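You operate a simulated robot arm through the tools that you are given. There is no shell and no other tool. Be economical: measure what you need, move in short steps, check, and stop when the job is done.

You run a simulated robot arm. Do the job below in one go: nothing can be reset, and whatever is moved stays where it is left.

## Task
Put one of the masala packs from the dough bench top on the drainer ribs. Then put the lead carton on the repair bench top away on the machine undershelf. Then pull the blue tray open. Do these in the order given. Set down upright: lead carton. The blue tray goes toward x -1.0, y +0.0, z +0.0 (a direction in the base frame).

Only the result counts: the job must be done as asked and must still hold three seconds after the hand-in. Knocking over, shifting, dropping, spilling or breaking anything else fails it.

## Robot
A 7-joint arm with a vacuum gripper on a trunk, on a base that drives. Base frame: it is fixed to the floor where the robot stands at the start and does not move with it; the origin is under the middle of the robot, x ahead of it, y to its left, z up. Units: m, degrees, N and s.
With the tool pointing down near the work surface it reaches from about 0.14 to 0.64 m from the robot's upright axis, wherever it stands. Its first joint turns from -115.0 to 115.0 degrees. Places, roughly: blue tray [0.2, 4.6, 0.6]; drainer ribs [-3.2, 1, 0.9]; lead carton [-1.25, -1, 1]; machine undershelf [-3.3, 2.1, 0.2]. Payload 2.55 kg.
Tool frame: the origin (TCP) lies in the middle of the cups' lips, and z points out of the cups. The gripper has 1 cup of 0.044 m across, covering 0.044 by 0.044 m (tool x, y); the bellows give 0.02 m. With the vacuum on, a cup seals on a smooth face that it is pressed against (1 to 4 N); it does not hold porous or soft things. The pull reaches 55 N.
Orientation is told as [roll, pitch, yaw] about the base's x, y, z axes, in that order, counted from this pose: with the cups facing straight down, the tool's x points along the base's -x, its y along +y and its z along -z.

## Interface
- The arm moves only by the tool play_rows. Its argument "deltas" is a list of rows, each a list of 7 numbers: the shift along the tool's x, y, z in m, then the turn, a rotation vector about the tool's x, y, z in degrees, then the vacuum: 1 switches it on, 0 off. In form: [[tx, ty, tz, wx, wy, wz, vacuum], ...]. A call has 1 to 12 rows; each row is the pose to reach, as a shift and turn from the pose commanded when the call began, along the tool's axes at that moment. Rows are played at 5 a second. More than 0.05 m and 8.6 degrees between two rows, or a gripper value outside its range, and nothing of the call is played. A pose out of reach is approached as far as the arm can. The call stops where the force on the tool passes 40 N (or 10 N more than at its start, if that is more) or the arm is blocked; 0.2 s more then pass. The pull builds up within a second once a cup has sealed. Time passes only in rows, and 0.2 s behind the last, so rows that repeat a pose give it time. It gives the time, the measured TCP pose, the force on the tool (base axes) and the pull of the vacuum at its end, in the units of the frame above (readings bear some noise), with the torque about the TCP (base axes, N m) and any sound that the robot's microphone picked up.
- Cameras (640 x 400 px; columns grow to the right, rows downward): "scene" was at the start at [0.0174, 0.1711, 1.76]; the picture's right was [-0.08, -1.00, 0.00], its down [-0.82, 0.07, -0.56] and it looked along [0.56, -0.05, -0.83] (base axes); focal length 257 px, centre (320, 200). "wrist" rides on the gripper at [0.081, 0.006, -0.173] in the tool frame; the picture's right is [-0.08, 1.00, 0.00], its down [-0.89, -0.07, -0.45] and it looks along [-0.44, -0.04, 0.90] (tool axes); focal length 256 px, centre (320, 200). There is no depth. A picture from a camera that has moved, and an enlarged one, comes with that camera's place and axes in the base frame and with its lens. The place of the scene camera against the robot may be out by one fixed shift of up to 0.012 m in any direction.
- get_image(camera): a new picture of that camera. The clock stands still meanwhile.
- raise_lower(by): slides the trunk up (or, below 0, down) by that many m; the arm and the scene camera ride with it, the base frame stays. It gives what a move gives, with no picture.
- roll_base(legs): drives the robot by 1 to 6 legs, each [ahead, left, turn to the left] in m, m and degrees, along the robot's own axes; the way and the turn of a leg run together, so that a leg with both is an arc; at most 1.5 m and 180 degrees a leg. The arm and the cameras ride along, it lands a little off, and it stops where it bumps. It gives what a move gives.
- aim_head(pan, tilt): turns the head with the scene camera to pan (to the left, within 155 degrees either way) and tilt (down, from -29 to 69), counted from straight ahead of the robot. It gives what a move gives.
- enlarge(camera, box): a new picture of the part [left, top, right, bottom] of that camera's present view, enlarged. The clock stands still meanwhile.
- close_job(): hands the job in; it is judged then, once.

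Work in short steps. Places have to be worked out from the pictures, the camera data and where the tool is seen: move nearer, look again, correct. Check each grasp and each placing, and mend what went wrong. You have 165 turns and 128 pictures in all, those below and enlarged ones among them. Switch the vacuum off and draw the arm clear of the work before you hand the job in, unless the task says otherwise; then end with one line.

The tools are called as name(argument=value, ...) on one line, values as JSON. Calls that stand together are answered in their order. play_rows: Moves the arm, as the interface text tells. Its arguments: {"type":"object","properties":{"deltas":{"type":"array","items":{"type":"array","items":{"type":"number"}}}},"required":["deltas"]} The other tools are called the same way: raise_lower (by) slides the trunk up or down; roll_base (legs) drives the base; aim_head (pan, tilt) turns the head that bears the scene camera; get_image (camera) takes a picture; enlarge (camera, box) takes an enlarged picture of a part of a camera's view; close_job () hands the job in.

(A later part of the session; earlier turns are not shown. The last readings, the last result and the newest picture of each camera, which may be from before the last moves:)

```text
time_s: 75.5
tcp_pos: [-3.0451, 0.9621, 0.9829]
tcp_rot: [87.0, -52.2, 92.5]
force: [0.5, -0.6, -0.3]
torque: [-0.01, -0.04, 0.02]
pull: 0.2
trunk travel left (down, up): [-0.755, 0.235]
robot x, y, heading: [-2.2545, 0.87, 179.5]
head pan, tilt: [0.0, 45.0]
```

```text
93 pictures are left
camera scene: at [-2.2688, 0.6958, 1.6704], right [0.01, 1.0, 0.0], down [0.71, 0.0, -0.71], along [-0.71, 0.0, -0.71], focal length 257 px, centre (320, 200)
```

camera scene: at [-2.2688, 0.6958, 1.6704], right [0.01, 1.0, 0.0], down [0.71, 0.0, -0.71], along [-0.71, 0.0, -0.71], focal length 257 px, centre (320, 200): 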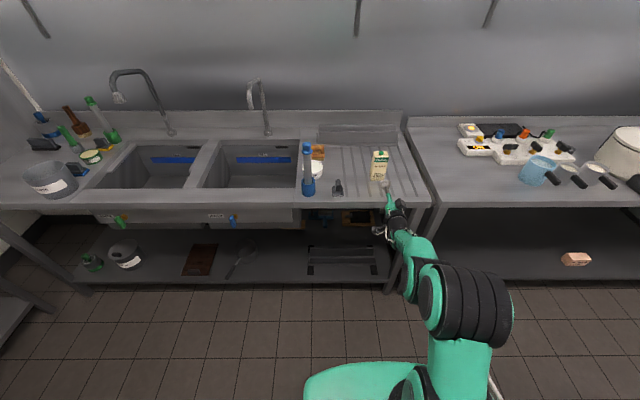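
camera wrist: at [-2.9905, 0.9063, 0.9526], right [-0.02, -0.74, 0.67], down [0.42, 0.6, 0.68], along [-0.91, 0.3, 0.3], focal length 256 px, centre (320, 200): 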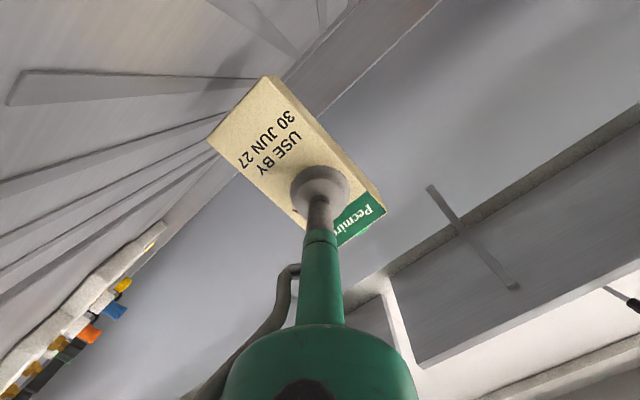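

The pack is standing on the ribs. I'll raise the trunk, retrace the path to the aisle, and turn to face the repair bench.

raise_lower(by=0.2)

roll_base(legs=[[0, 0, -30], [-0.468, 0.85, 0], [-0.494, -0.285, 0], [0, 0, 120]])

aim_head(pan=20, tilt=45)

get_image(camera="scene")

```text
time_s: 77.7
tcp_pos: [-3.0464, 0.9607, 1.1813]
tcp_rot: [86.9, -52.3, 92.6]
force: [-0.3, -0.1, -0.1]
torque: [0.01, -0.02, 0.0]
pull: 0.1
trunk travel left (down, up): [-0.955, 0.035]
robot x, y, heading: [-2.2547, 0.8743, 179.5]
head pan, tilt: [0.0, 45.0]
```

```text
time_s: 92.1
tcp_pos: [-1.8064, -0.906, 1.1813]
tcp_rot: [86.7, -52.4, -176.5]
force: [0.0, -0.2, -0.1]
torque: [-0.01, 0.02, -0.01]
pull: 0.1
trunk travel left (down, up): [-0.955, 0.035]
robot x, y, heading: [-1.7285, -0.1115, -89.5]
head pan, tilt: [0.0, 45.0]
```

```text
time_s: 92.9
tcp_pos: [-1.8062, -0.9054, 1.1818]
tcp_rot: [86.8, -52.3, -176.4]
force: [-0.5, -0.2, 0.1]
torque: [0.0, -0.01, 0.02]
pull: 0.1
trunk travel left (down, up): [-0.955, 0.035]
robot x, y, heading: [-1.7305, -0.1135, -89.4]
head pan, tilt: [20.0, 45.0]
```

```text
92 pictures are left
camera scene: at [-1.5193, -0.1272, 1.8704], right [-0.94, -0.35, 0.0], down [-0.25, 0.66, -0.71], along [0.25, -0.66, -0.71], focal length 257 px, centre (320, 200)
```

scene: 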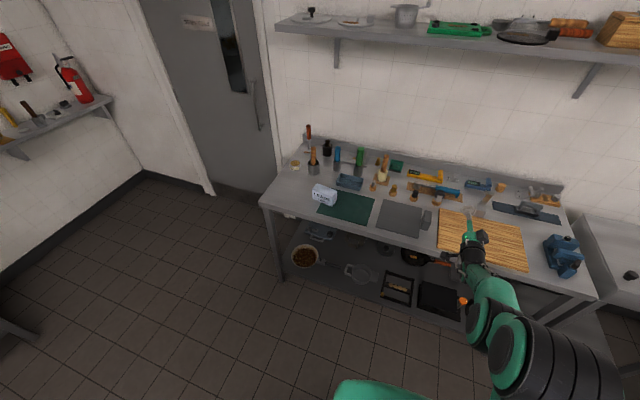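

enlarge(camera="scene", box=[275, 155, 371, 230])

```text
5.33 times, centred on (323, 192) of scene
camera zoom: at [-1.5193, -0.1272, 1.8704], right [-0.94, -0.35, 0.0], down [-0.25, 0.66, -0.71], along [0.25, -0.66, -0.71], focal length 1373 px, centre (304, 240)
```

zoom: 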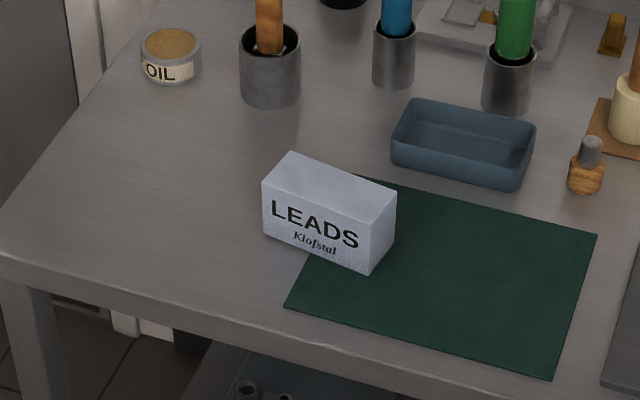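

The lead carton is about 0.117 × 0.047 × 0.074 m. Its front face is centred near (−1.197, −1.016, 0.937), facing the robot to within about 5°. I'll roll the wrist so its camera sits level beside the tool, as it would otherwise be too low.

play_rows(deltas=[[0, 0, 0, 0, 0, 7.5, 0], [0, 0, 0, 0, 0, 15, 0], [0, 0, 0, 0, 0, 22.5, 0], [0, 0, 0, 0, 0, 30, 0], [0, 0, 0, 0, 0, 37.5, 0], [0, 0, 0, 0, 0, 45, 0], [0, 0, 0, 0, 0, 52, 0], [0, 0, 0, 0, 0, 52, 0]])

```text
time_s: 94.7
tcp_pos: [-1.806, -0.9068, 1.1813]
tcp_rot: [88.0, -0.3, -179.1]
force: [-0.3, -0.1, 0.5]
torque: [-0.03, -0.01, 0.0]
pull: 0.1
trunk travel left (down, up): [-0.955, 0.035]
robot x, y, heading: [-1.7339, -0.1165, -89.7]
head pan, tilt: [20.0, 45.0]
```

That worked without losing position. Now I'll turn −6.5° and slide over to in front of the carton.

roll_base(legs=[[0, 0, -6.4], [-0.051, 0.709, 0]])

aim_head(pan=0, tilt=50)

get_image(camera="scene")

get_image(camera="wrist")

```text
time_s: 99.2
tcp_pos: [-1.1898, -0.9161, 1.1814]
tcp_rot: [88.0, -0.4, 174.2]
force: [-0.2, -0.7, -0.1]
torque: [-0.02, 0.01, -0.02]
pull: 0.1
trunk travel left (down, up): [-0.955, 0.035]
robot x, y, heading: [-1.0199, -0.1373, -96.1]
head pan, tilt: [20.0, 45.0]
```

```text
time_s: 100.0
tcp_pos: [-1.1901, -0.916, 1.1823]
tcp_rot: [88.0, -0.4, 174.2]
force: [0.2, 0.3, 0.3]
torque: [0.0, -0.01, -0.01]
pull: 0.0
trunk travel left (down, up): [-0.955, 0.035]
robot x, y, heading: [-1.0187, -0.1354, -96.5]
head pan, tilt: [0.0, 50.0]
```

```text
90 pictures are left
camera scene: at [-0.8418, -0.1719, 1.8635], right [-0.99, 0.11, 0.0], down [0.08, 0.76, -0.64], along [-0.07, -0.64, -0.77], focal length 257 px, centre (320, 200)
```

scene: 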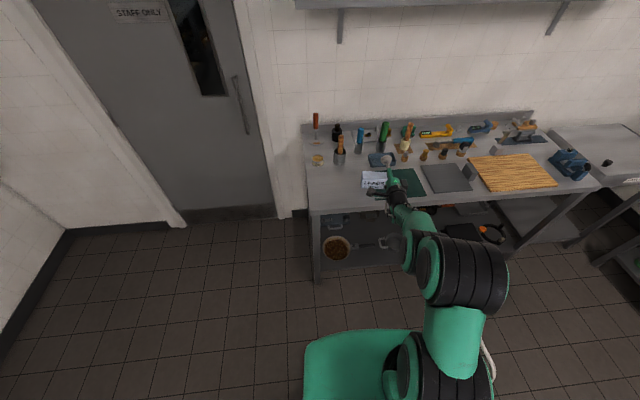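

```text
89 pictures are left
camera wrist: at [-1.0923, -0.7528, 1.1944], right [-0.08, -0.03, 1.0], down [-0.84, 0.54, -0.05], along [-0.53, -0.84, -0.06], focal length 256 px, centre (320, 200)
```

wrist: 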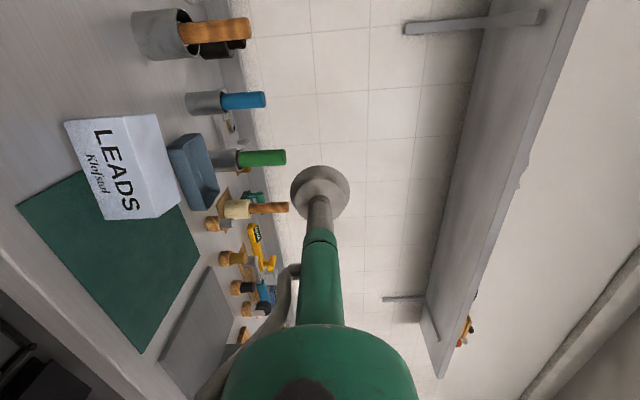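

I'll cross-check the carton's position and angle with enlarged views from both cameras.

enlarge(camera="scene", box=[330, 140, 426, 200])

enlarge(camera="wrist", box=[40, 90, 200, 240])

```text
6.67 times, centred on (378, 170) of scene
camera zoom: at [-0.8418, -0.1719, 1.8635], right [-0.99, 0.11, 0.0], down [0.08, 0.76, -0.64], along [-0.07, -0.64, -0.77], focal length 1716 px, centre (-67, 400)
```

zoom: 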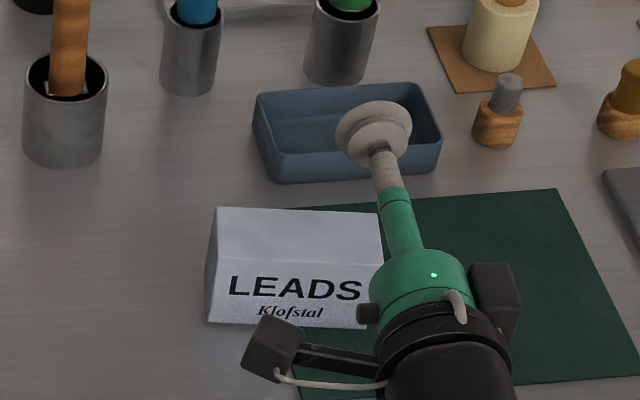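

```text
2.67 times, centred on (120, 165) of wrist
camera zoom: at [-1.0923, -0.7528, 1.1944], right [-0.08, -0.03, 1.0], down [-0.84, 0.54, -0.05], along [-0.53, -0.84, -0.06], focal length 683 px, centre (853, 293)
```

zoom: 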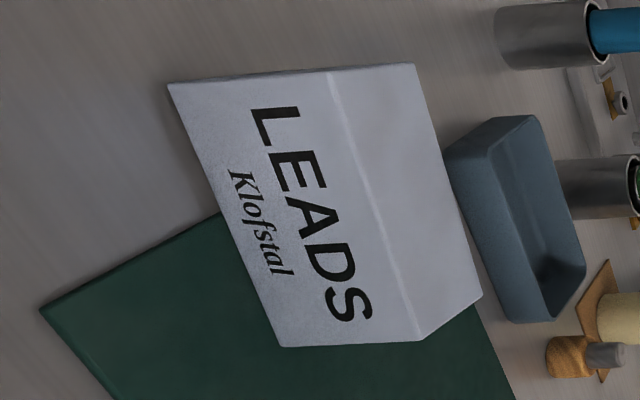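

Both cameras agree: the face angle is about 10° and its bottom centre is at (−1.204, −1.016). I'll adjust the heading and position, then lower to grip height.

roll_base(legs=[[0, 0, -4], [0.012, 0.058, 0]])

raise_lower(by=-0.238)

enlarge(camera="scene", box=[320, 140, 448, 220])

get_image(camera="wrist")

```text
time_s: 101.4
tcp_pos: [-1.1891, -0.9239, 1.1826]
tcp_rot: [88.0, -0.4, 170.2]
force: [0.4, 0.2, -0.3]
torque: [-0.01, -0.02, -0.04]
pull: 0.0
trunk travel left (down, up): [-0.955, 0.035]
robot x, y, heading: [-0.9654, -0.1561, -100.0]
head pan, tilt: [0.0, 50.0]
```

```text
time_s: 103.9
tcp_pos: [-1.1908, -0.9238, 0.9446]
tcp_rot: [88.0, -0.5, 170.2]
force: [0.5, 0.0, -0.3]
torque: [-0.01, 0.0, 0.01]
pull: 0.0
trunk travel left (down, up): [-0.717, 0.273]
robot x, y, heading: [-0.969, -0.1564, -100.3]
head pan, tilt: [0.0, 50.0]
```

```text
5.00 times, centred on (384, 180) of scene
camera zoom: at [-0.7905, -0.2058, 1.6255], right [-0.98, 0.18, 0.0], down [0.14, 0.75, -0.64], along [-0.11, -0.63, -0.77], focal length 1287 px, centre (0, 300)
```

zoom: 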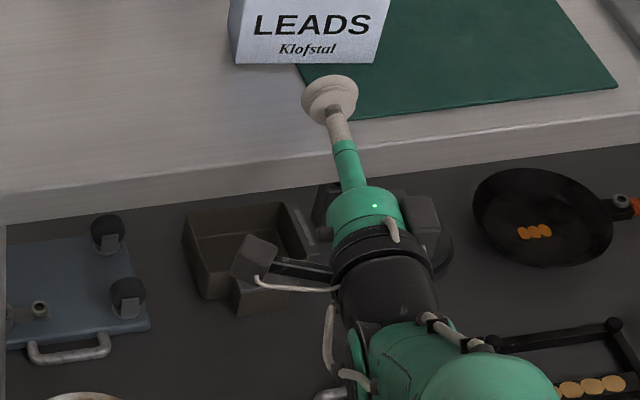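

```text
85 pictures are left
camera wrist: at [-1.0807, -0.7684, 0.9566], right [-0.08, -0.02, 1.0], down [-0.8, 0.59, -0.05], along [-0.59, -0.81, -0.06], focal length 256 px, centre (320, 200)
```

wrist: 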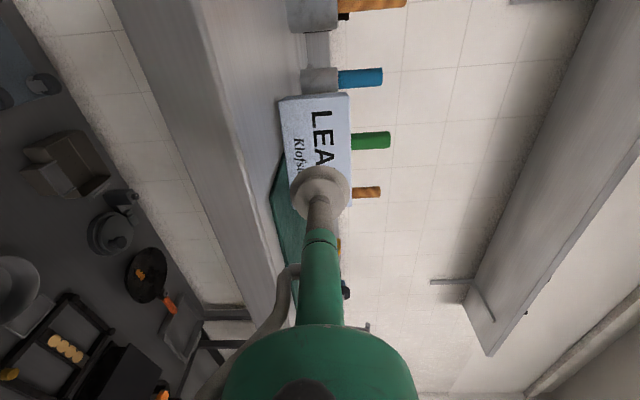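

Aligned, with the face about 9 cm ahead. I'll drive 5 cm ahead, then close in slowly with the arm and the vacuum on.

roll_base(legs=[[0.05, 0, 0]])

play_rows(deltas=[[0, 0, 0.015, 0, 0, 0, 1], [0, 0, 0.025, 0, 0, 0, 1], [0, 0, 0.03, 0, 0, 0, 1], [0, 0, 0.034, 0, 0, 0, 1], [0, 0, 0.038, 0, 0, 0, 1]])

```text
time_s: 104.8
tcp_pos: [-1.1998, -0.9748, 0.9428]
tcp_rot: [87.9, -0.3, 170.2]
force: [0.9, 0.0, 1.2]
torque: [0.01, -0.06, -0.03]
pull: 0.0
trunk travel left (down, up): [-0.717, 0.273]
robot x, y, heading: [-0.976, -0.2076, -100.1]
head pan, tilt: [0.0, 50.0]
```

```text
time_s: 106.0
tcp_pos: [-1.2055, -1.0116, 0.9424]
tcp_rot: [88.0, -0.3, 170.2]
force: [-0.3, -0.8, 0.4]
torque: [-0.14, -0.01, -0.01]
pull: 54.6
trunk travel left (down, up): [-0.717, 0.273]
robot x, y, heading: [-0.9758, -0.2056, -100.1]
head pan, tilt: [0.0, 50.0]
```

Sealed. I'll lift a little and read the weight.

raise_lower(by=0.04)

enlarge(camera="scene", box=[320, 130, 448, 210])

```text
time_s: 106.8
tcp_pos: [-1.2061, -1.0112, 0.9828]
tcp_rot: [87.9, -0.4, 170.2]
force: [0.7, -0.5, -2.4]
torque: [-0.02, 0.01, 0.0]
pull: 54.4
trunk travel left (down, up): [-0.757, 0.233]
robot x, y, heading: [-0.9793, -0.2093, -100.1]
head pan, tilt: [0.0, 50.0]
```

```text
5.00 times, centred on (384, 170) of scene
camera zoom: at [-0.7993, -0.2552, 1.6655], right [-0.98, 0.18, 0.0], down [0.14, 0.75, -0.64], along [-0.11, -0.63, -0.77], focal length 1287 px, centre (0, 350)
```

zoom: 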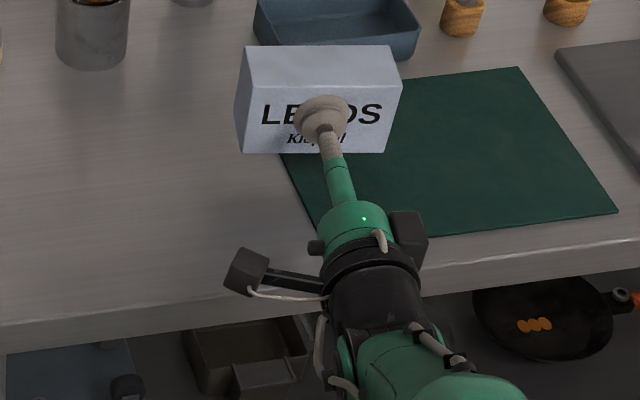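

The carton weighs about 2.4 N and hangs level. I'll raise it, back off, turn to −x and go along the aisle.

raise_lower(by=0.16)

roll_base(legs=[[-0.18, 0, 0], [0, 0, -80], [1.3, 0.05, 0]])

aim_head(pan=-60, tilt=35)

get_image(camera="scene")

```text
time_s: 108.7
tcp_pos: [-1.2047, -1.0111, 1.1418]
tcp_rot: [87.9, -0.4, 170.2]
force: [-0.6, 0.2, -2.6]
torque: [0.01, -0.01, 0.01]
pull: 54.5
trunk travel left (down, up): [-0.917, 0.073]
robot x, y, heading: [-0.98, -0.2066, -100.5]
head pan, tilt: [0.0, 50.0]
```

```text
time_s: 119.8
tcp_pos: [-3.0856, 0.0304, 1.1428]
tcp_rot: [88.1, -0.4, 89.4]
force: [0.6, 0.2, -1.8]
torque: [-0.02, -0.04, 0.01]
pull: 54.6
trunk travel left (down, up): [-0.917, 0.073]
robot x, y, heading: [-2.2552, -0.0714, 179.2]
head pan, tilt: [0.0, 50.0]
```

```text
time_s: 121.1
tcp_pos: [-3.0859, 0.0306, 1.1428]
tcp_rot: [88.0, -0.5, 89.4]
force: [0.4, 0.0, -1.6]
torque: [0.01, -0.03, -0.02]
pull: 54.4
trunk travel left (down, up): [-0.917, 0.073]
robot x, y, heading: [-2.2571, -0.0632, 178.9]
head pan, tilt: [-60.0, 35.0]
```

```text
83 pictures are left
camera scene: at [-2.2346, -0.1675, 1.8472], right [0.87, 0.49, 0.0], down [0.28, -0.5, -0.82], along [-0.4, 0.72, -0.57], focal length 257 px, centre (320, 200)
```

scene: 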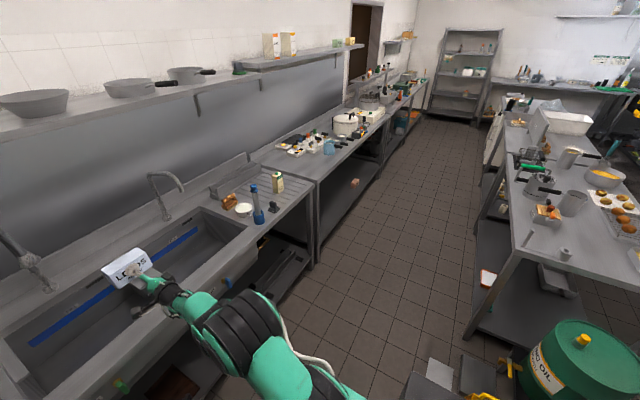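

The aisle between the benches is clear. I'll turn to heading 130° to keep the carton off the bench tops, drive up the aisle, and look at the undershelf.

roll_base(legs=[[0, 0, -49], [0.997, -0.78, 0]])

aim_head(pan=35, tilt=40)

get_image(camera="scene")

```text
time_s: 129.7
tcp_pos: [-2.7673, 1.907, 1.1423]
tcp_rot: [87.9, -0.4, 39.3]
force: [-0.8, 0.4, -2.6]
torque: [-0.01, -0.06, -0.05]
pull: 54.7
trunk travel left (down, up): [-0.917, 0.073]
robot x, y, heading: [-2.3118, 1.2084, 128.7]
head pan, tilt: [-60.0, 35.0]
```

```text
time_s: 131.4
tcp_pos: [-2.7673, 1.9068, 1.1427]
tcp_rot: [88.0, -0.4, 39.2]
force: [-0.2, 0.1, -1.8]
torque: [-0.03, -0.03, -0.03]
pull: 55.0
trunk travel left (down, up): [-0.917, 0.073]
robot x, y, heading: [-2.3101, 1.2037, 128.9]
head pan, tilt: [35.0, 40.0]
```

```text
82 pictures are left
camera scene: at [-2.4868, 1.0722, 1.8397], right [0.28, 0.96, 0.0], down [0.62, -0.18, -0.77], along [-0.74, 0.21, -0.64], focal length 257 px, centre (320, 200)
```

scene: 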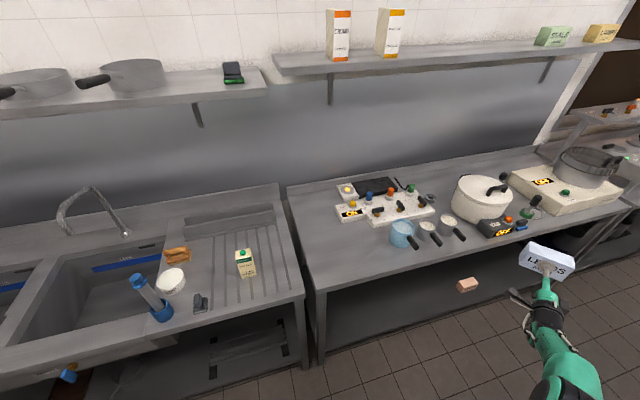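

The bench front is at x ≈ −3.05, spanning y 1.17–2.75, and the undershelf holds only a brick near y 2.35. I'll lower the trunk here in the aisle, in stages.

raise_lower(by=-0.5)

get_image(camera="scene")

```text
refused: -0.5 is not a number from -0.4 to 0.4
```

```text
81 pictures are left
camera scene: at [-2.4868, 1.0722, 1.8397], right [0.28, 0.96, 0.0], down [0.62, -0.18, -0.77], along [-0.74, 0.21, -0.64], focal length 257 px, centre (320, 200)
```

scene: 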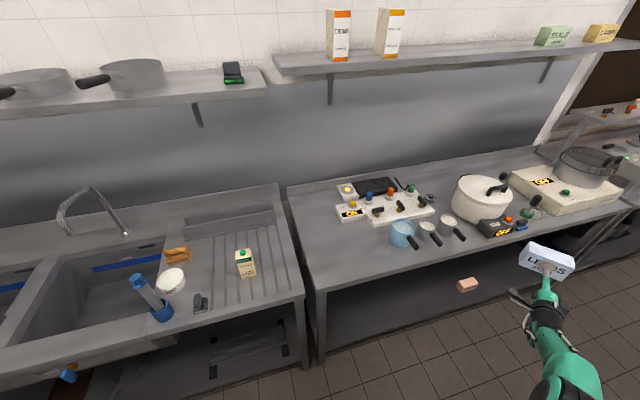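

The trunk moves at most 0.4 m per call, so I'll do it in two calls.

raise_lower(by=-0.4)

raise_lower(by=-0.35)

aim_head(pan=10, tilt=30)

get_image(camera="scene")

```text
time_s: 135.2
tcp_pos: [-2.7667, 1.9067, 0.743]
tcp_rot: [88.0, -0.4, 39.1]
force: [0.5, 1.0, -1.9]
torque: [-0.05, -0.03, -0.04]
pull: 54.7
trunk travel left (down, up): [-0.517, 0.473]
robot x, y, heading: [-2.3153, 1.2045, 128.6]
head pan, tilt: [35.0, 40.0]
```

```text
time_s: 138.7
tcp_pos: [-2.7678, 1.9064, 0.3925]
tcp_rot: [87.9, -0.4, 39.2]
force: [-0.9, -0.1, -2.4]
torque: [-0.05, 0.01, 0.0]
pull: 55.0
trunk travel left (down, up): [-0.167, 0.823]
robot x, y, heading: [-2.3115, 1.2056, 128.9]
head pan, tilt: [35.0, 40.0]
```

```text
time_s: 139.6
tcp_pos: [-2.7666, 1.9066, 0.3926]
tcp_rot: [87.9, -0.4, 39.2]
force: [0.6, 0.4, -1.5]
torque: [-0.01, -0.01, -0.02]
pull: 54.7
trunk travel left (down, up): [-0.167, 0.823]
robot x, y, heading: [-2.3095, 1.2051, 128.8]
head pan, tilt: [10.0, 30.0]
```

```text
80 pictures are left
camera scene: at [-2.4736, 1.1083, 1.105], right [0.66, 0.75, 0.0], down [0.38, -0.33, -0.87], along [-0.65, 0.57, -0.5], focal length 257 px, centre (320, 200)
```

scene: 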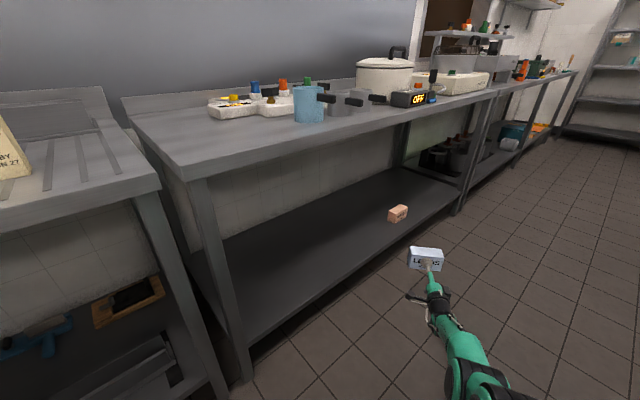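

The shelf surface is at about z 0.2 and clear where I want to place the carton. I'll shift back, turn to heading 150°, and drive part way in under the bench.

roll_base(legs=[[-0.112, -0.051, 0], [0, 0, 21.2], [0.12, 0, 0]])

get_image(camera="scene")

get_image(camera="wrist")

```text
time_s: 142.8
tcp_pos: [-2.9858, 1.7043, 0.3921]
tcp_rot: [87.9, -0.3, 60.2]
force: [0.5, 0.1, -2.6]
torque: [-0.04, -0.06, 0.02]
pull: 54.6
trunk travel left (down, up): [-0.167, 0.823]
robot x, y, heading: [-2.3094, 1.21, 149.7]
head pan, tilt: [10.0, 30.0]
```

```text
79 pictures are left
camera scene: at [-2.4241, 1.061, 1.105], right [0.35, 0.94, 0.0], down [0.47, -0.17, -0.87], along [-0.81, 0.3, -0.5], focal length 257 px, centre (320, 200)
```

scene: 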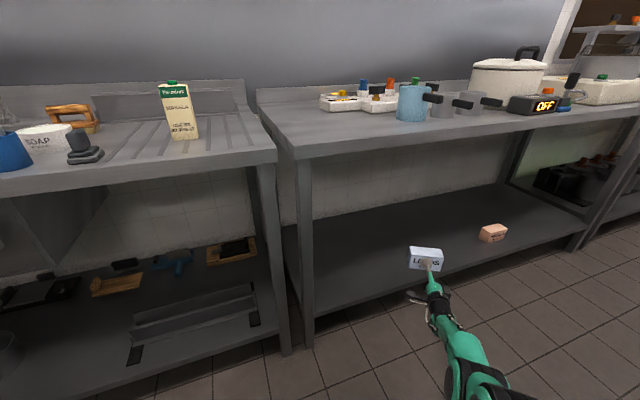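

```text
78 pictures are left
camera wrist: at [-2.875, 1.5474, 0.4049], right [0.0, 0.08, 1.0], down [0.83, 0.55, -0.05], along [-0.55, 0.83, -0.06], focal length 256 px, centre (320, 200)
```

wrist: 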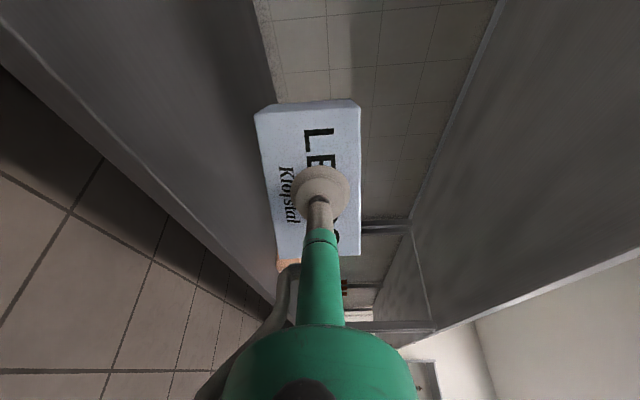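

It's going in cleanly between bench top and shelf. I'll drive in another 0.27 m and lower to just above the shelf.

roll_base(legs=[[0.26, 0, 0]])

raise_lower(by=-0.13)

get_image(camera="scene")

get_image(camera="wrist")

```text
time_s: 144.6
tcp_pos: [-3.2051, 1.8382, 0.3922]
tcp_rot: [87.8, -0.5, 59.9]
force: [0.5, -0.3, -2.6]
torque: [-0.02, -0.06, -0.03]
pull: 54.3
trunk travel left (down, up): [-0.167, 0.823]
robot x, y, heading: [-2.5347, 1.3429, 149.3]
head pan, tilt: [10.0, 30.0]
```

```text
time_s: 146.2
tcp_pos: [-3.2061, 1.8393, 0.2619]
tcp_rot: [87.9, -0.4, 59.8]
force: [0.2, 0.4, -2.2]
torque: [-0.03, -0.05, 0.04]
pull: 55.1
trunk travel left (down, up): [-0.037, 0.953]
robot x, y, heading: [-2.5329, 1.3444, 149.5]
head pan, tilt: [10.0, 30.0]
```

```text
77 pictures are left
camera scene: at [-2.6484, 1.1928, 0.975], right [0.35, 0.94, 0.0], down [0.47, -0.18, -0.87], along [-0.81, 0.3, -0.5], focal length 257 px, centre (320, 200)
```

scene: 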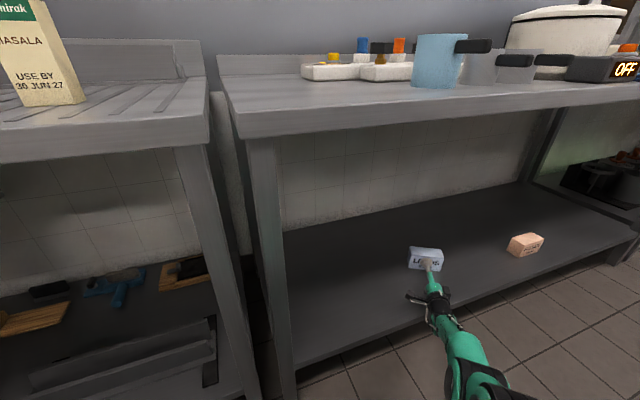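

```text
76 pictures are left
camera wrist: at [-3.0965, 1.6816, 0.2747], right [0.0, 0.08, 1.0], down [0.84, 0.55, -0.05], along [-0.55, 0.83, -0.06], focal length 256 px, centre (320, 200)
```

wrist: 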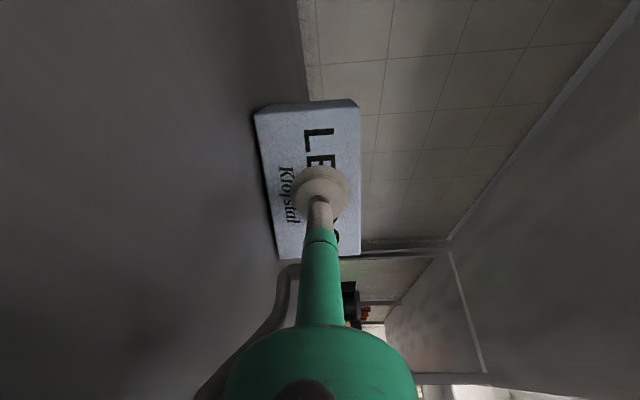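

The wrist body would run close to the shelf's front edge here. I'll back out 5 cm, matching the depth that was safe on the bench, then lower gently.

roll_base(legs=[[-0.05, 0, 0]])

raise_lower(by=-0.012)

raise_lower(by=-0.005)

```text
time_s: 147.1
tcp_pos: [-3.1631, 1.8114, 0.2619]
tcp_rot: [87.9, -0.4, 59.9]
force: [0.1, -0.1, -2.6]
torque: [-0.02, -0.04, -0.03]
pull: 55.3
trunk travel left (down, up): [-0.037, 0.953]
robot x, y, heading: [-2.4887, 1.3193, 149.6]
head pan, tilt: [10.0, 30.0]
```

```text
time_s: 147.7
tcp_pos: [-3.1647, 1.8124, 0.2596]
tcp_rot: [88.9, -0.4, 59.8]
force: [-2.0, 0.8, 15.4]
torque: [-0.27, 0.53, 0.12]
pull: 55.0
trunk travel left (down, up): [-0.025, 0.965]
robot x, y, heading: [-2.4867, 1.3152, 149.3]
head pan, tilt: [10.0, 30.0]
```

```text
time_s: 148.3
tcp_pos: [-3.1643, 1.813, 0.2591]
tcp_rot: [89.3, -0.5, 60.0]
force: [2.9, -1.8, 26.2]
torque: [-0.11, -0.13, 0.05]
pull: 54.3
trunk travel left (down, up): [-0.02, 0.97]
robot x, y, heading: [-2.4905, 1.3172, 149.5]
head pan, tilt: [10.0, 30.0]
```

Contact came earlier than expected, at 26 N. I'll relieve it and look closely at what is touching.

raise_lower(by=0.013)

enlarge(camera="scene", box=[370, 230, 498, 330])

get_image(camera="wrist")

```text
time_s: 148.9
tcp_pos: [-3.1622, 1.8118, 0.2595]
tcp_rot: [87.9, -0.4, 59.9]
force: [-2.3, 1.2, 11.3]
torque: [0.3, 0.24, 0.02]
pull: 54.5
trunk travel left (down, up): [-0.033, 0.957]
robot x, y, heading: [-2.4896, 1.32, 149.5]
head pan, tilt: [10.0, 30.0]
```

```text
4.00 times, centred on (434, 280) of scene
camera zoom: at [-2.604, 1.1663, 0.971], right [0.35, 0.94, 0.0], down [0.47, -0.17, -0.87], along [-0.81, 0.3, -0.5], focal length 1030 px, centre (-136, -120)
```

zoom: 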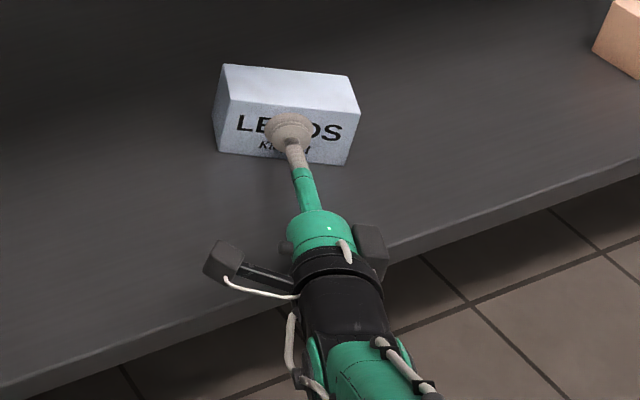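

```text
74 pictures are left
camera wrist: at [-3.0533, 1.6551, 0.2711], right [0.01, 0.08, 1.0], down [0.83, 0.55, -0.05], along [-0.55, 0.83, -0.06], focal length 256 px, centre (320, 200)
```

wrist: 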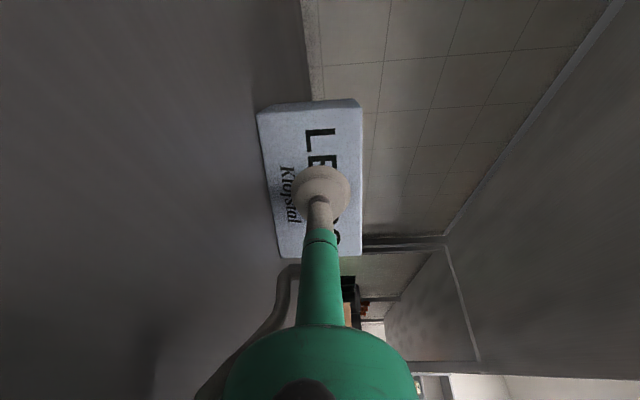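

The carton is resting on the shelf, whose surface is at z ≈ 0.218. I'll relieve the remaining press by 2 mm, then release.

raise_lower(by=0.002)

play_rows(deltas=[[0, 0, 0, 0, 0, 0, 1], [0, 0, 0, 0, 0, 0, 1]])

```text
time_s: 149.4
tcp_pos: [-3.1618, 1.8109, 0.2585]
tcp_rot: [87.8, -0.4, 59.9]
force: [-1.4, 1.2, 4.6]
torque: [0.4, 0.28, 0.07]
pull: 54.8
trunk travel left (down, up): [-0.035, 0.955]
robot x, y, heading: [-2.4888, 1.3186, 149.6]
head pan, tilt: [10.0, 30.0]
```

```text
time_s: 150.0
tcp_pos: [-3.1624, 1.8105, 0.2586]
tcp_rot: [87.9, -0.4, 59.9]
force: [-0.1, -1.6, 3.9]
torque: [0.19, 0.16, 0.01]
pull: 54.9
trunk travel left (down, up): [-0.035, 0.955]
robot x, y, heading: [-2.4876, 1.3199, 149.5]
head pan, tilt: [10.0, 30.0]
```

Supported with about 4 N. I'll release and back straight out.

play_rows(deltas=[[0, 0, 0, 0, 0, 0, 0], [0, 0, 0, 0, 0, 0, 0], [0, 0, 0, 0, 0, 0, 0], [0, 0, 0, 0, 0, 0, 0], [0, 0, 0, 0, 0, 0, 0]])

roll_base(legs=[[-0.2, 0, 0]])

get_image(camera="scene")

```text
time_s: 151.2
tcp_pos: [-3.162, 1.8112, 0.2602]
tcp_rot: [87.9, -0.4, 59.9]
force: [0.8, -0.5, -0.1]
torque: [0.02, 0.01, 0.0]
pull: 0.1
trunk travel left (down, up): [-0.035, 0.955]
robot x, y, heading: [-2.4898, 1.321, 149.8]
head pan, tilt: [10.0, 30.0]
```

```text
time_s: 152.8
tcp_pos: [-2.9947, 1.7127, 0.2609]
tcp_rot: [87.9, -0.3, 59.8]
force: [-0.4, 0.1, -0.2]
torque: [0.0, -0.02, 0.0]
pull: 0.1
trunk travel left (down, up): [-0.035, 0.955]
robot x, y, heading: [-2.32, 1.2153, 149.5]
head pan, tilt: [10.0, 30.0]
```

```text
73 pictures are left
camera scene: at [-2.436, 1.0677, 0.973], right [0.35, 0.94, 0.0], down [0.47, -0.17, -0.87], along [-0.81, 0.3, -0.5], focal length 257 px, centre (320, 200)
```

scene: 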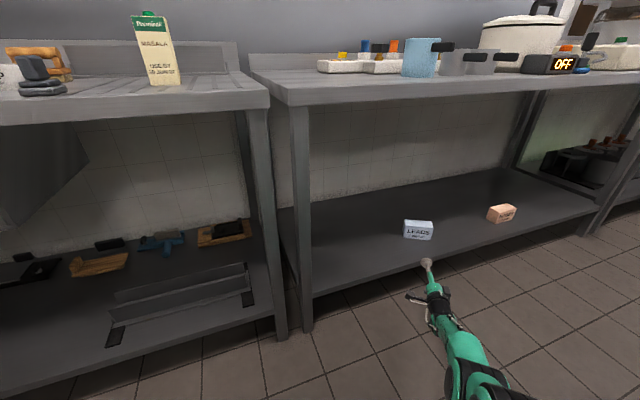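

Carton placed upright and released. Next I'll clear the bench, raise the trunk and retrace my route to the start area, then go up the right-hand aisle to the blue tray.

roll_base(legs=[[0, 0, -20]])

raise_lower(by=0.4)

raise_lower(by=0.4)

raise_lower(by=0.08)

roll_base(legs=[[-1.02, 0.83, 0], [0, 0, 50], [-0.8, 0, 0], [-0.8, 0, 0]])

```text
time_s: 154.3
tcp_pos: [-2.7838, 1.9129, 0.2602]
tcp_rot: [87.9, -0.4, 39.9]
force: [-1.0, 0.2, -0.3]
torque: [0.0, 0.0, -0.02]
pull: 0.1
trunk travel left (down, up): [-0.035, 0.955]
robot x, y, heading: [-2.3197, 1.2199, 129.5]
head pan, tilt: [10.0, 30.0]
```

```text
time_s: 158.1
tcp_pos: [-2.7829, 1.9135, 0.66]
tcp_rot: [88.0, -0.3, 39.9]
force: [0.3, -0.2, 0.5]
torque: [0.03, 0.02, 0.01]
pull: 0.0
trunk travel left (down, up): [-0.435, 0.555]
robot x, y, heading: [-2.3179, 1.2215, 129.6]
head pan, tilt: [10.0, 30.0]
```

```text
time_s: 161.9
tcp_pos: [-2.7845, 1.9132, 1.0598]
tcp_rot: [87.9, -0.5, 39.9]
force: [0.0, 0.3, -1.3]
torque: [-0.02, 0.0, 0.0]
pull: 0.1
trunk travel left (down, up): [-0.835, 0.155]
robot x, y, heading: [-2.3233, 1.22, 129.6]
head pan, tilt: [10.0, 30.0]
```

```text
time_s: 163.1
tcp_pos: [-2.7847, 1.9128, 1.1401]
tcp_rot: [87.9, -0.4, 40.0]
force: [1.2, 0.1, 0.5]
torque: [-0.02, -0.02, -0.01]
pull: 0.1
trunk travel left (down, up): [-0.915, 0.075]
robot x, y, heading: [-2.3205, 1.2186, 129.5]
head pan, tilt: [10.0, 30.0]
```

```text
time_s: 179.7
tcp_pos: [-1.5485, -0.008, 1.1416]
tcp_rot: [87.9, -0.3, 89.5]
force: [0.0, -0.8, 0.0]
torque: [0.02, -0.02, 0.01]
pull: 0.1
trunk travel left (down, up): [-0.915, 0.075]
robot x, y, heading: [-0.7166, -0.1037, 179.1]
head pan, tilt: [10.0, 30.0]
```

I've reached the start area, and now I'll turn to face +y and look up the right-hand aisle.

roll_base(legs=[[0, 0, -89]])

aim_head(pan=0, tilt=20)

get_image(camera="scene")

```text
time_s: 183.8
tcp_pos: [-0.6652, 0.7313, 1.1392]
tcp_rot: [87.9, -0.4, 2.5]
force: [-0.2, 0.2, 0.5]
torque: [-0.03, -0.02, -0.03]
pull: 0.1
trunk travel left (down, up): [-0.915, 0.075]
robot x, y, heading: [-0.7153, -0.1018, 91.8]
head pan, tilt: [10.0, 30.0]
```

```text
time_s: 184.5
tcp_pos: [-0.6651, 0.731, 1.1397]
tcp_rot: [87.9, -0.4, 2.5]
force: [0.1, -0.3, -0.6]
torque: [0.01, 0.0, 0.0]
pull: 0.0
trunk travel left (down, up): [-0.915, 0.075]
robot x, y, heading: [-0.7208, -0.1022, 92.1]
head pan, tilt: [0.0, 20.0]
```

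```text
72 pictures are left
camera scene: at [-0.8895, -0.0761, 1.869], right [1.0, 0.04, 0.0], down [0.01, -0.34, -0.94], along [-0.04, 0.94, -0.34], focal length 257 px, centre (320, 200)
```

scene: 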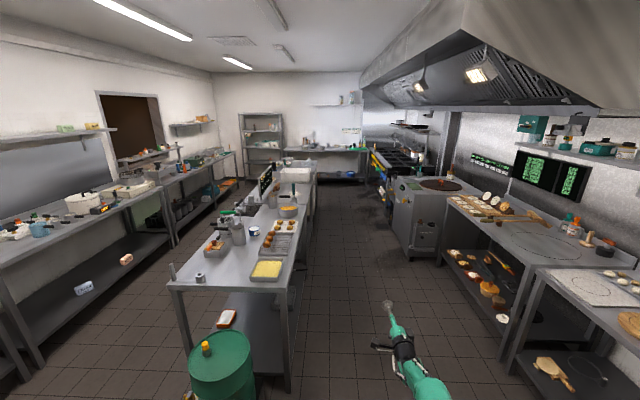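

The aisle is open, and something blue shows near (378, 175). I'll enlarge it.

enlarge(camera="scene", box=[340, 130, 468, 250])

roll_base(legs=[[1.4, -0.12, -2], [1.2, 0, 0]])

aim_head(pan=-20, tilt=30)

get_image(camera="scene")

```text
3.33 times, centred on (404, 190) of scene
camera zoom: at [-0.8895, -0.0761, 1.869], right [1.0, 0.04, 0.0], down [0.01, -0.34, -0.94], along [-0.04, 0.94, -0.34], focal length 858 px, centre (40, 233)
```

zoom: 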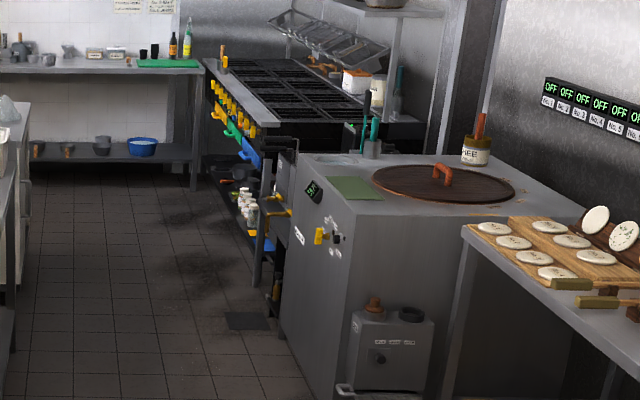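

```text
time_s: 197.1
tcp_pos: [-0.4855, 3.314, 1.1392]
tcp_rot: [87.9, -0.4, -1.6]
force: [-1.6, -0.2, -0.3]
torque: [0.01, 0.02, -0.01]
pull: 0.0
trunk travel left (down, up): [-0.915, 0.075]
robot x, y, heading: [-0.5988, 2.4886, 88.0]
head pan, tilt: [0.0, 20.0]
```

```text
time_s: 197.9
tcp_pos: [-0.4853, 3.3139, 1.1402]
tcp_rot: [87.9, -0.5, -1.6]
force: [0.4, -0.3, 0.2]
torque: [-0.03, 0.0, 0.03]
pull: 0.0
trunk travel left (down, up): [-0.915, 0.075]
robot x, y, heading: [-0.5984, 2.4857, 87.8]
head pan, tilt: [-20.0, 30.0]
```

```text
70 pictures are left
camera scene: at [-0.737, 2.5159, 1.8531], right [0.93, -0.37, 0.0], down [-0.19, -0.46, -0.87], along [0.32, 0.8, -0.5], focal length 257 px, centre (320, 200)
```

scene: 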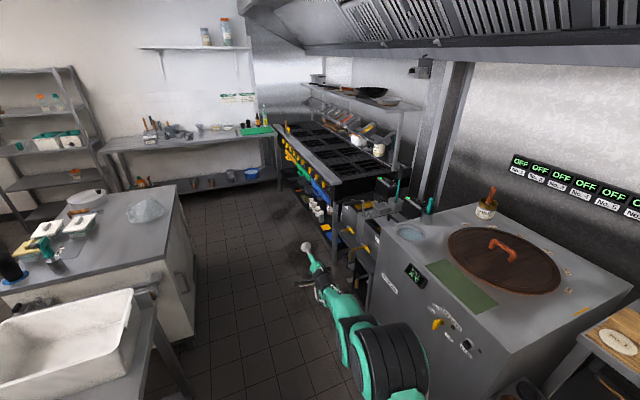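

The range front shows coloured items, including blue at about (320, 190). I'll enlarge to identify the tray.

enlarge(camera="scene", box=[260, 120, 404, 280])

```text
2.50 times, centred on (332, 200) of scene
camera zoom: at [-0.737, 2.5159, 1.8531], right [0.93, -0.37, 0.0], down [-0.19, -0.46, -0.87], along [0.32, 0.8, -0.5], focal length 644 px, centre (290, 200)
```

zoom: 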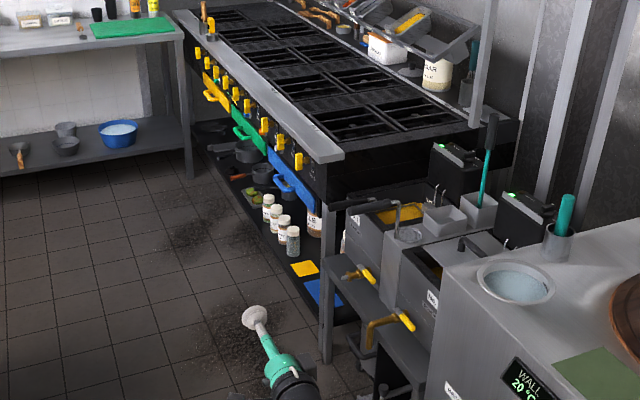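

The range has yellow, green and blue drip trays with bar handles, the blue one near (0.1, 4.6, 0.65). The aisle is narrow, so I'll shorten the arm (back and up) to leave room to pull.

play_rows(deltas=[[0, 0.02, -0.03, 0, 0, 0, 0], [0, 0.04, -0.06, 0, 0, 0, 0], [0, 0.06, -0.09, 0, 0, 0, 0], [0, 0.08, -0.12, 0, 0, 0, 0], [0, 0.1, -0.15, 0, 0, 0, 0], [0, 0.12, -0.18, 0, 0, 0, 0], [0, 0.14, -0.21, 0, 0, 0, 0], [0, 0.14, -0.21, 0, 0, 0, 0]])

```text
time_s: 199.8
tcp_pos: [-0.489, 3.1214, 1.2895]
tcp_rot: [87.7, -0.4, -1.7]
force: [0.3, -0.9, 0.8]
torque: [0.0, -0.02, 0.03]
pull: 0.1
out of reach, approached as far as the arm can: row 7, 8
trunk travel left (down, up): [-0.915, 0.075]
robot x, y, heading: [-0.5984, 2.4868, 88.0]
head pan, tilt: [-20.0, 30.0]
```

Good, the reach is now 0.63 m. I'll try going further back and up.

play_rows(deltas=[[0, 0.03, -0.02, 0, 0, 0, 0], [0, 0.06, -0.04, 0, 0, 0, 0], [0, 0.09, -0.07, 0, 0, 0, 0], [0, 0.12, -0.1, 0, 0, 0, 0], [0, 0.15, -0.13, 0, 0, 0, 0], [0, 0.15, -0.13, 0, 0, 0, 0]])

get_image(camera="scene")

```text
time_s: 201.2
tcp_pos: [-0.4939, 2.9965, 1.444]
tcp_rot: [87.8, -0.4, -1.6]
force: [-0.3, 0.4, -0.2]
torque: [0.01, 0.01, -0.01]
pull: 0.1
out of reach, approached as far as the arm can: row 1, 2, 3
trunk travel left (down, up): [-0.915, 0.075]
robot x, y, heading: [-0.6001, 2.4864, 87.9]
head pan, tilt: [-20.0, 30.0]
```

```text
68 pictures are left
camera scene: at [-0.7362, 2.5167, 1.853], right [0.93, -0.38, 0.0], down [-0.19, -0.46, -0.87], along [0.32, 0.8, -0.5], focal length 257 px, centre (320, 200)
```

scene: 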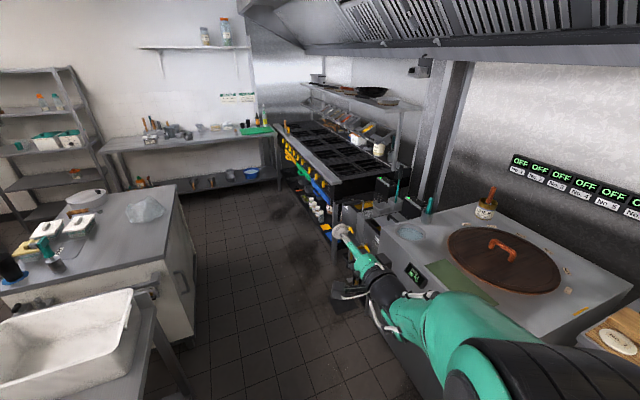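

The reach is now 0.51 m with the tool level, so I'll drive up beside the tray and turn to face +x.

roll_base(legs=[[1.1, 0.06, 0], [1.06, 0.06, 0], [0, 0, -88]])

aim_head(pan=0, tilt=55)

get_image(camera="scene")

```text
time_s: 215.6
tcp_pos: [-0.1102, 4.5485, 1.4452]
tcp_rot: [87.9, -0.4, -90.4]
force: [0.3, 0.4, 0.5]
torque: [-0.02, 0.0, -0.01]
pull: 0.1
trunk travel left (down, up): [-0.915, 0.075]
robot x, y, heading: [-0.6215, 4.6418, -0.9]
head pan, tilt: [-20.0, 30.0]
```

```text
time_s: 216.4
tcp_pos: [-0.111, 4.5487, 1.4445]
tcp_rot: [87.9, -0.3, -90.6]
force: [-0.4, -0.3, 0.4]
torque: [-0.01, -0.03, -0.02]
pull: 0.1
trunk travel left (down, up): [-0.915, 0.075]
robot x, y, heading: [-0.6247, 4.6443, -0.9]
head pan, tilt: [0.0, 55.0]
```

```text
67 pictures are left
camera scene: at [-0.6014, 4.8202, 1.817], right [-0.02, -1.0, 0.0], down [-0.82, 0.01, -0.57], along [0.57, -0.01, -0.82], focal length 257 px, centre (320, 200)
```

scene: 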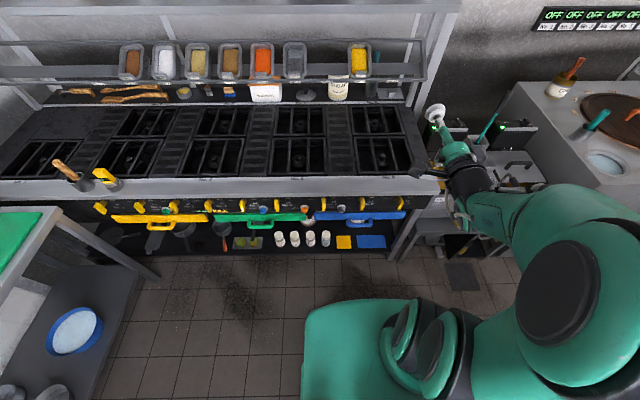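

enlarge(camera="scene", box=[290, 180, 434, 270])

get_image(camera="wrist")

```text
4.44 times, centred on (362, 225) of scene
camera zoom: at [-0.6014, 4.8202, 1.817], right [-0.02, -1.0, 0.0], down [-0.82, 0.01, -0.57], along [0.57, -0.01, -0.82], focal length 1144 px, centre (133, 89)
```

zoom: 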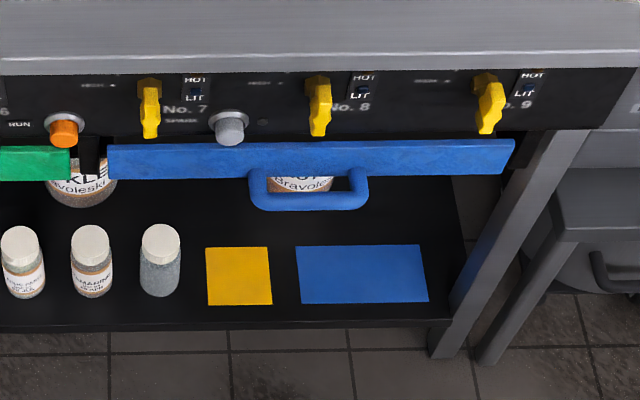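

```text
65 pictures are left
camera wrist: at [-0.2816, 4.631, 1.4578], right [0.04, -0.07, 1.0], down [-0.46, -0.89, -0.05], along [0.89, -0.45, -0.06], focal length 256 px, centre (320, 200)
```

wrist: 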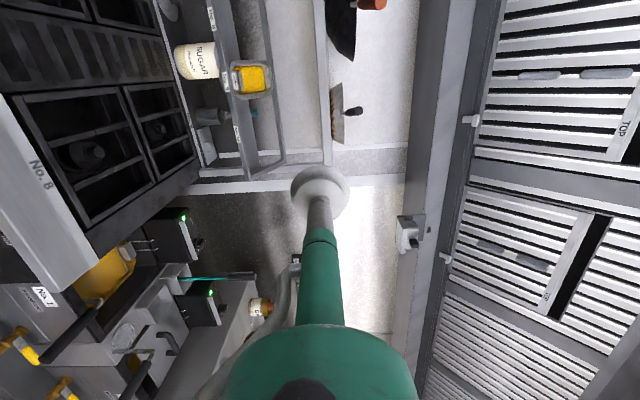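

The blue tray has a flat front panel about 0.49 m wide and 7 cm tall, with a U-handle in its middle. I'll aim for the panel right of the handle (y ≈ 4.465): shift right, then lower the trunk in front of the range.

roll_base(legs=[[-0.03, -0.08, 0.9]])

raise_lower(by=-0.4)

raise_lower(by=-0.37)

get_image(camera="scene")

get_image(camera="wrist")

```text
time_s: 217.5
tcp_pos: [-0.1404, 4.4761, 1.4459]
tcp_rot: [88.0, -0.4, -89.6]
force: [-0.2, -1.1, -0.2]
torque: [0.01, 0.0, 0.03]
pull: 0.1
trunk travel left (down, up): [-0.915, 0.075]
robot x, y, heading: [-0.6554, 4.5598, -0.1]
head pan, tilt: [0.0, 55.0]
```

```text
time_s: 221.4
tcp_pos: [-0.139, 4.4768, 1.0457]
tcp_rot: [87.8, -0.4, -89.6]
force: [0.4, 0.5, 0.5]
torque: [0.03, 0.01, 0.02]
pull: 0.0
trunk travel left (down, up): [-0.515, 0.475]
robot x, y, heading: [-0.6534, 4.5652, -0.1]
head pan, tilt: [0.0, 55.0]
```

```text
time_s: 224.9
tcp_pos: [-0.137, 4.4775, 0.6722]
tcp_rot: [87.6, -0.4, -89.5]
force: [0.0, -0.3, 0.3]
torque: [0.02, 0.0, 0.0]
pull: 0.0
trunk travel left (down, up): [-0.145, 0.845]
robot x, y, heading: [-0.6523, 4.5642, 0.0]
head pan, tilt: [0.0, 55.0]
```

```text
64 pictures are left
camera scene: at [-0.629, 4.7403, 1.0466], right [0.0, -1.0, 0.0], down [-0.82, 0.0, -0.57], along [0.57, 0.0, -0.82], focal length 257 px, centre (320, 200)
```

scene: 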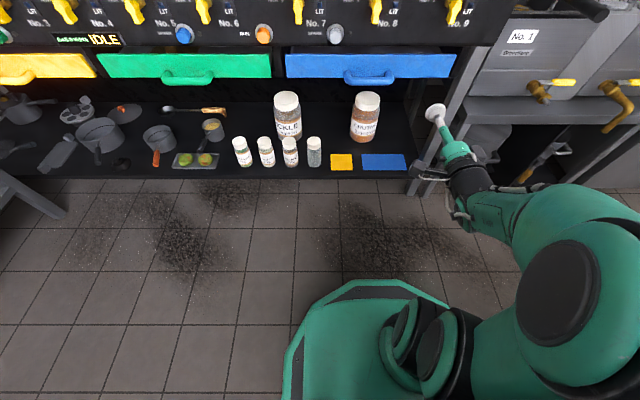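

```text
63 pictures are left
camera wrist: at [-0.3082, 4.5565, 0.6855], right [0.04, -0.07, 1.0], down [-0.44, -0.9, -0.05], along [0.9, -0.44, -0.07], focal length 256 px, centre (320, 200)
```

wrist: 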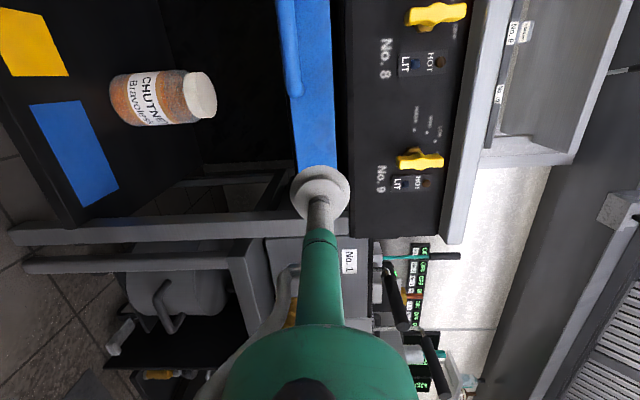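

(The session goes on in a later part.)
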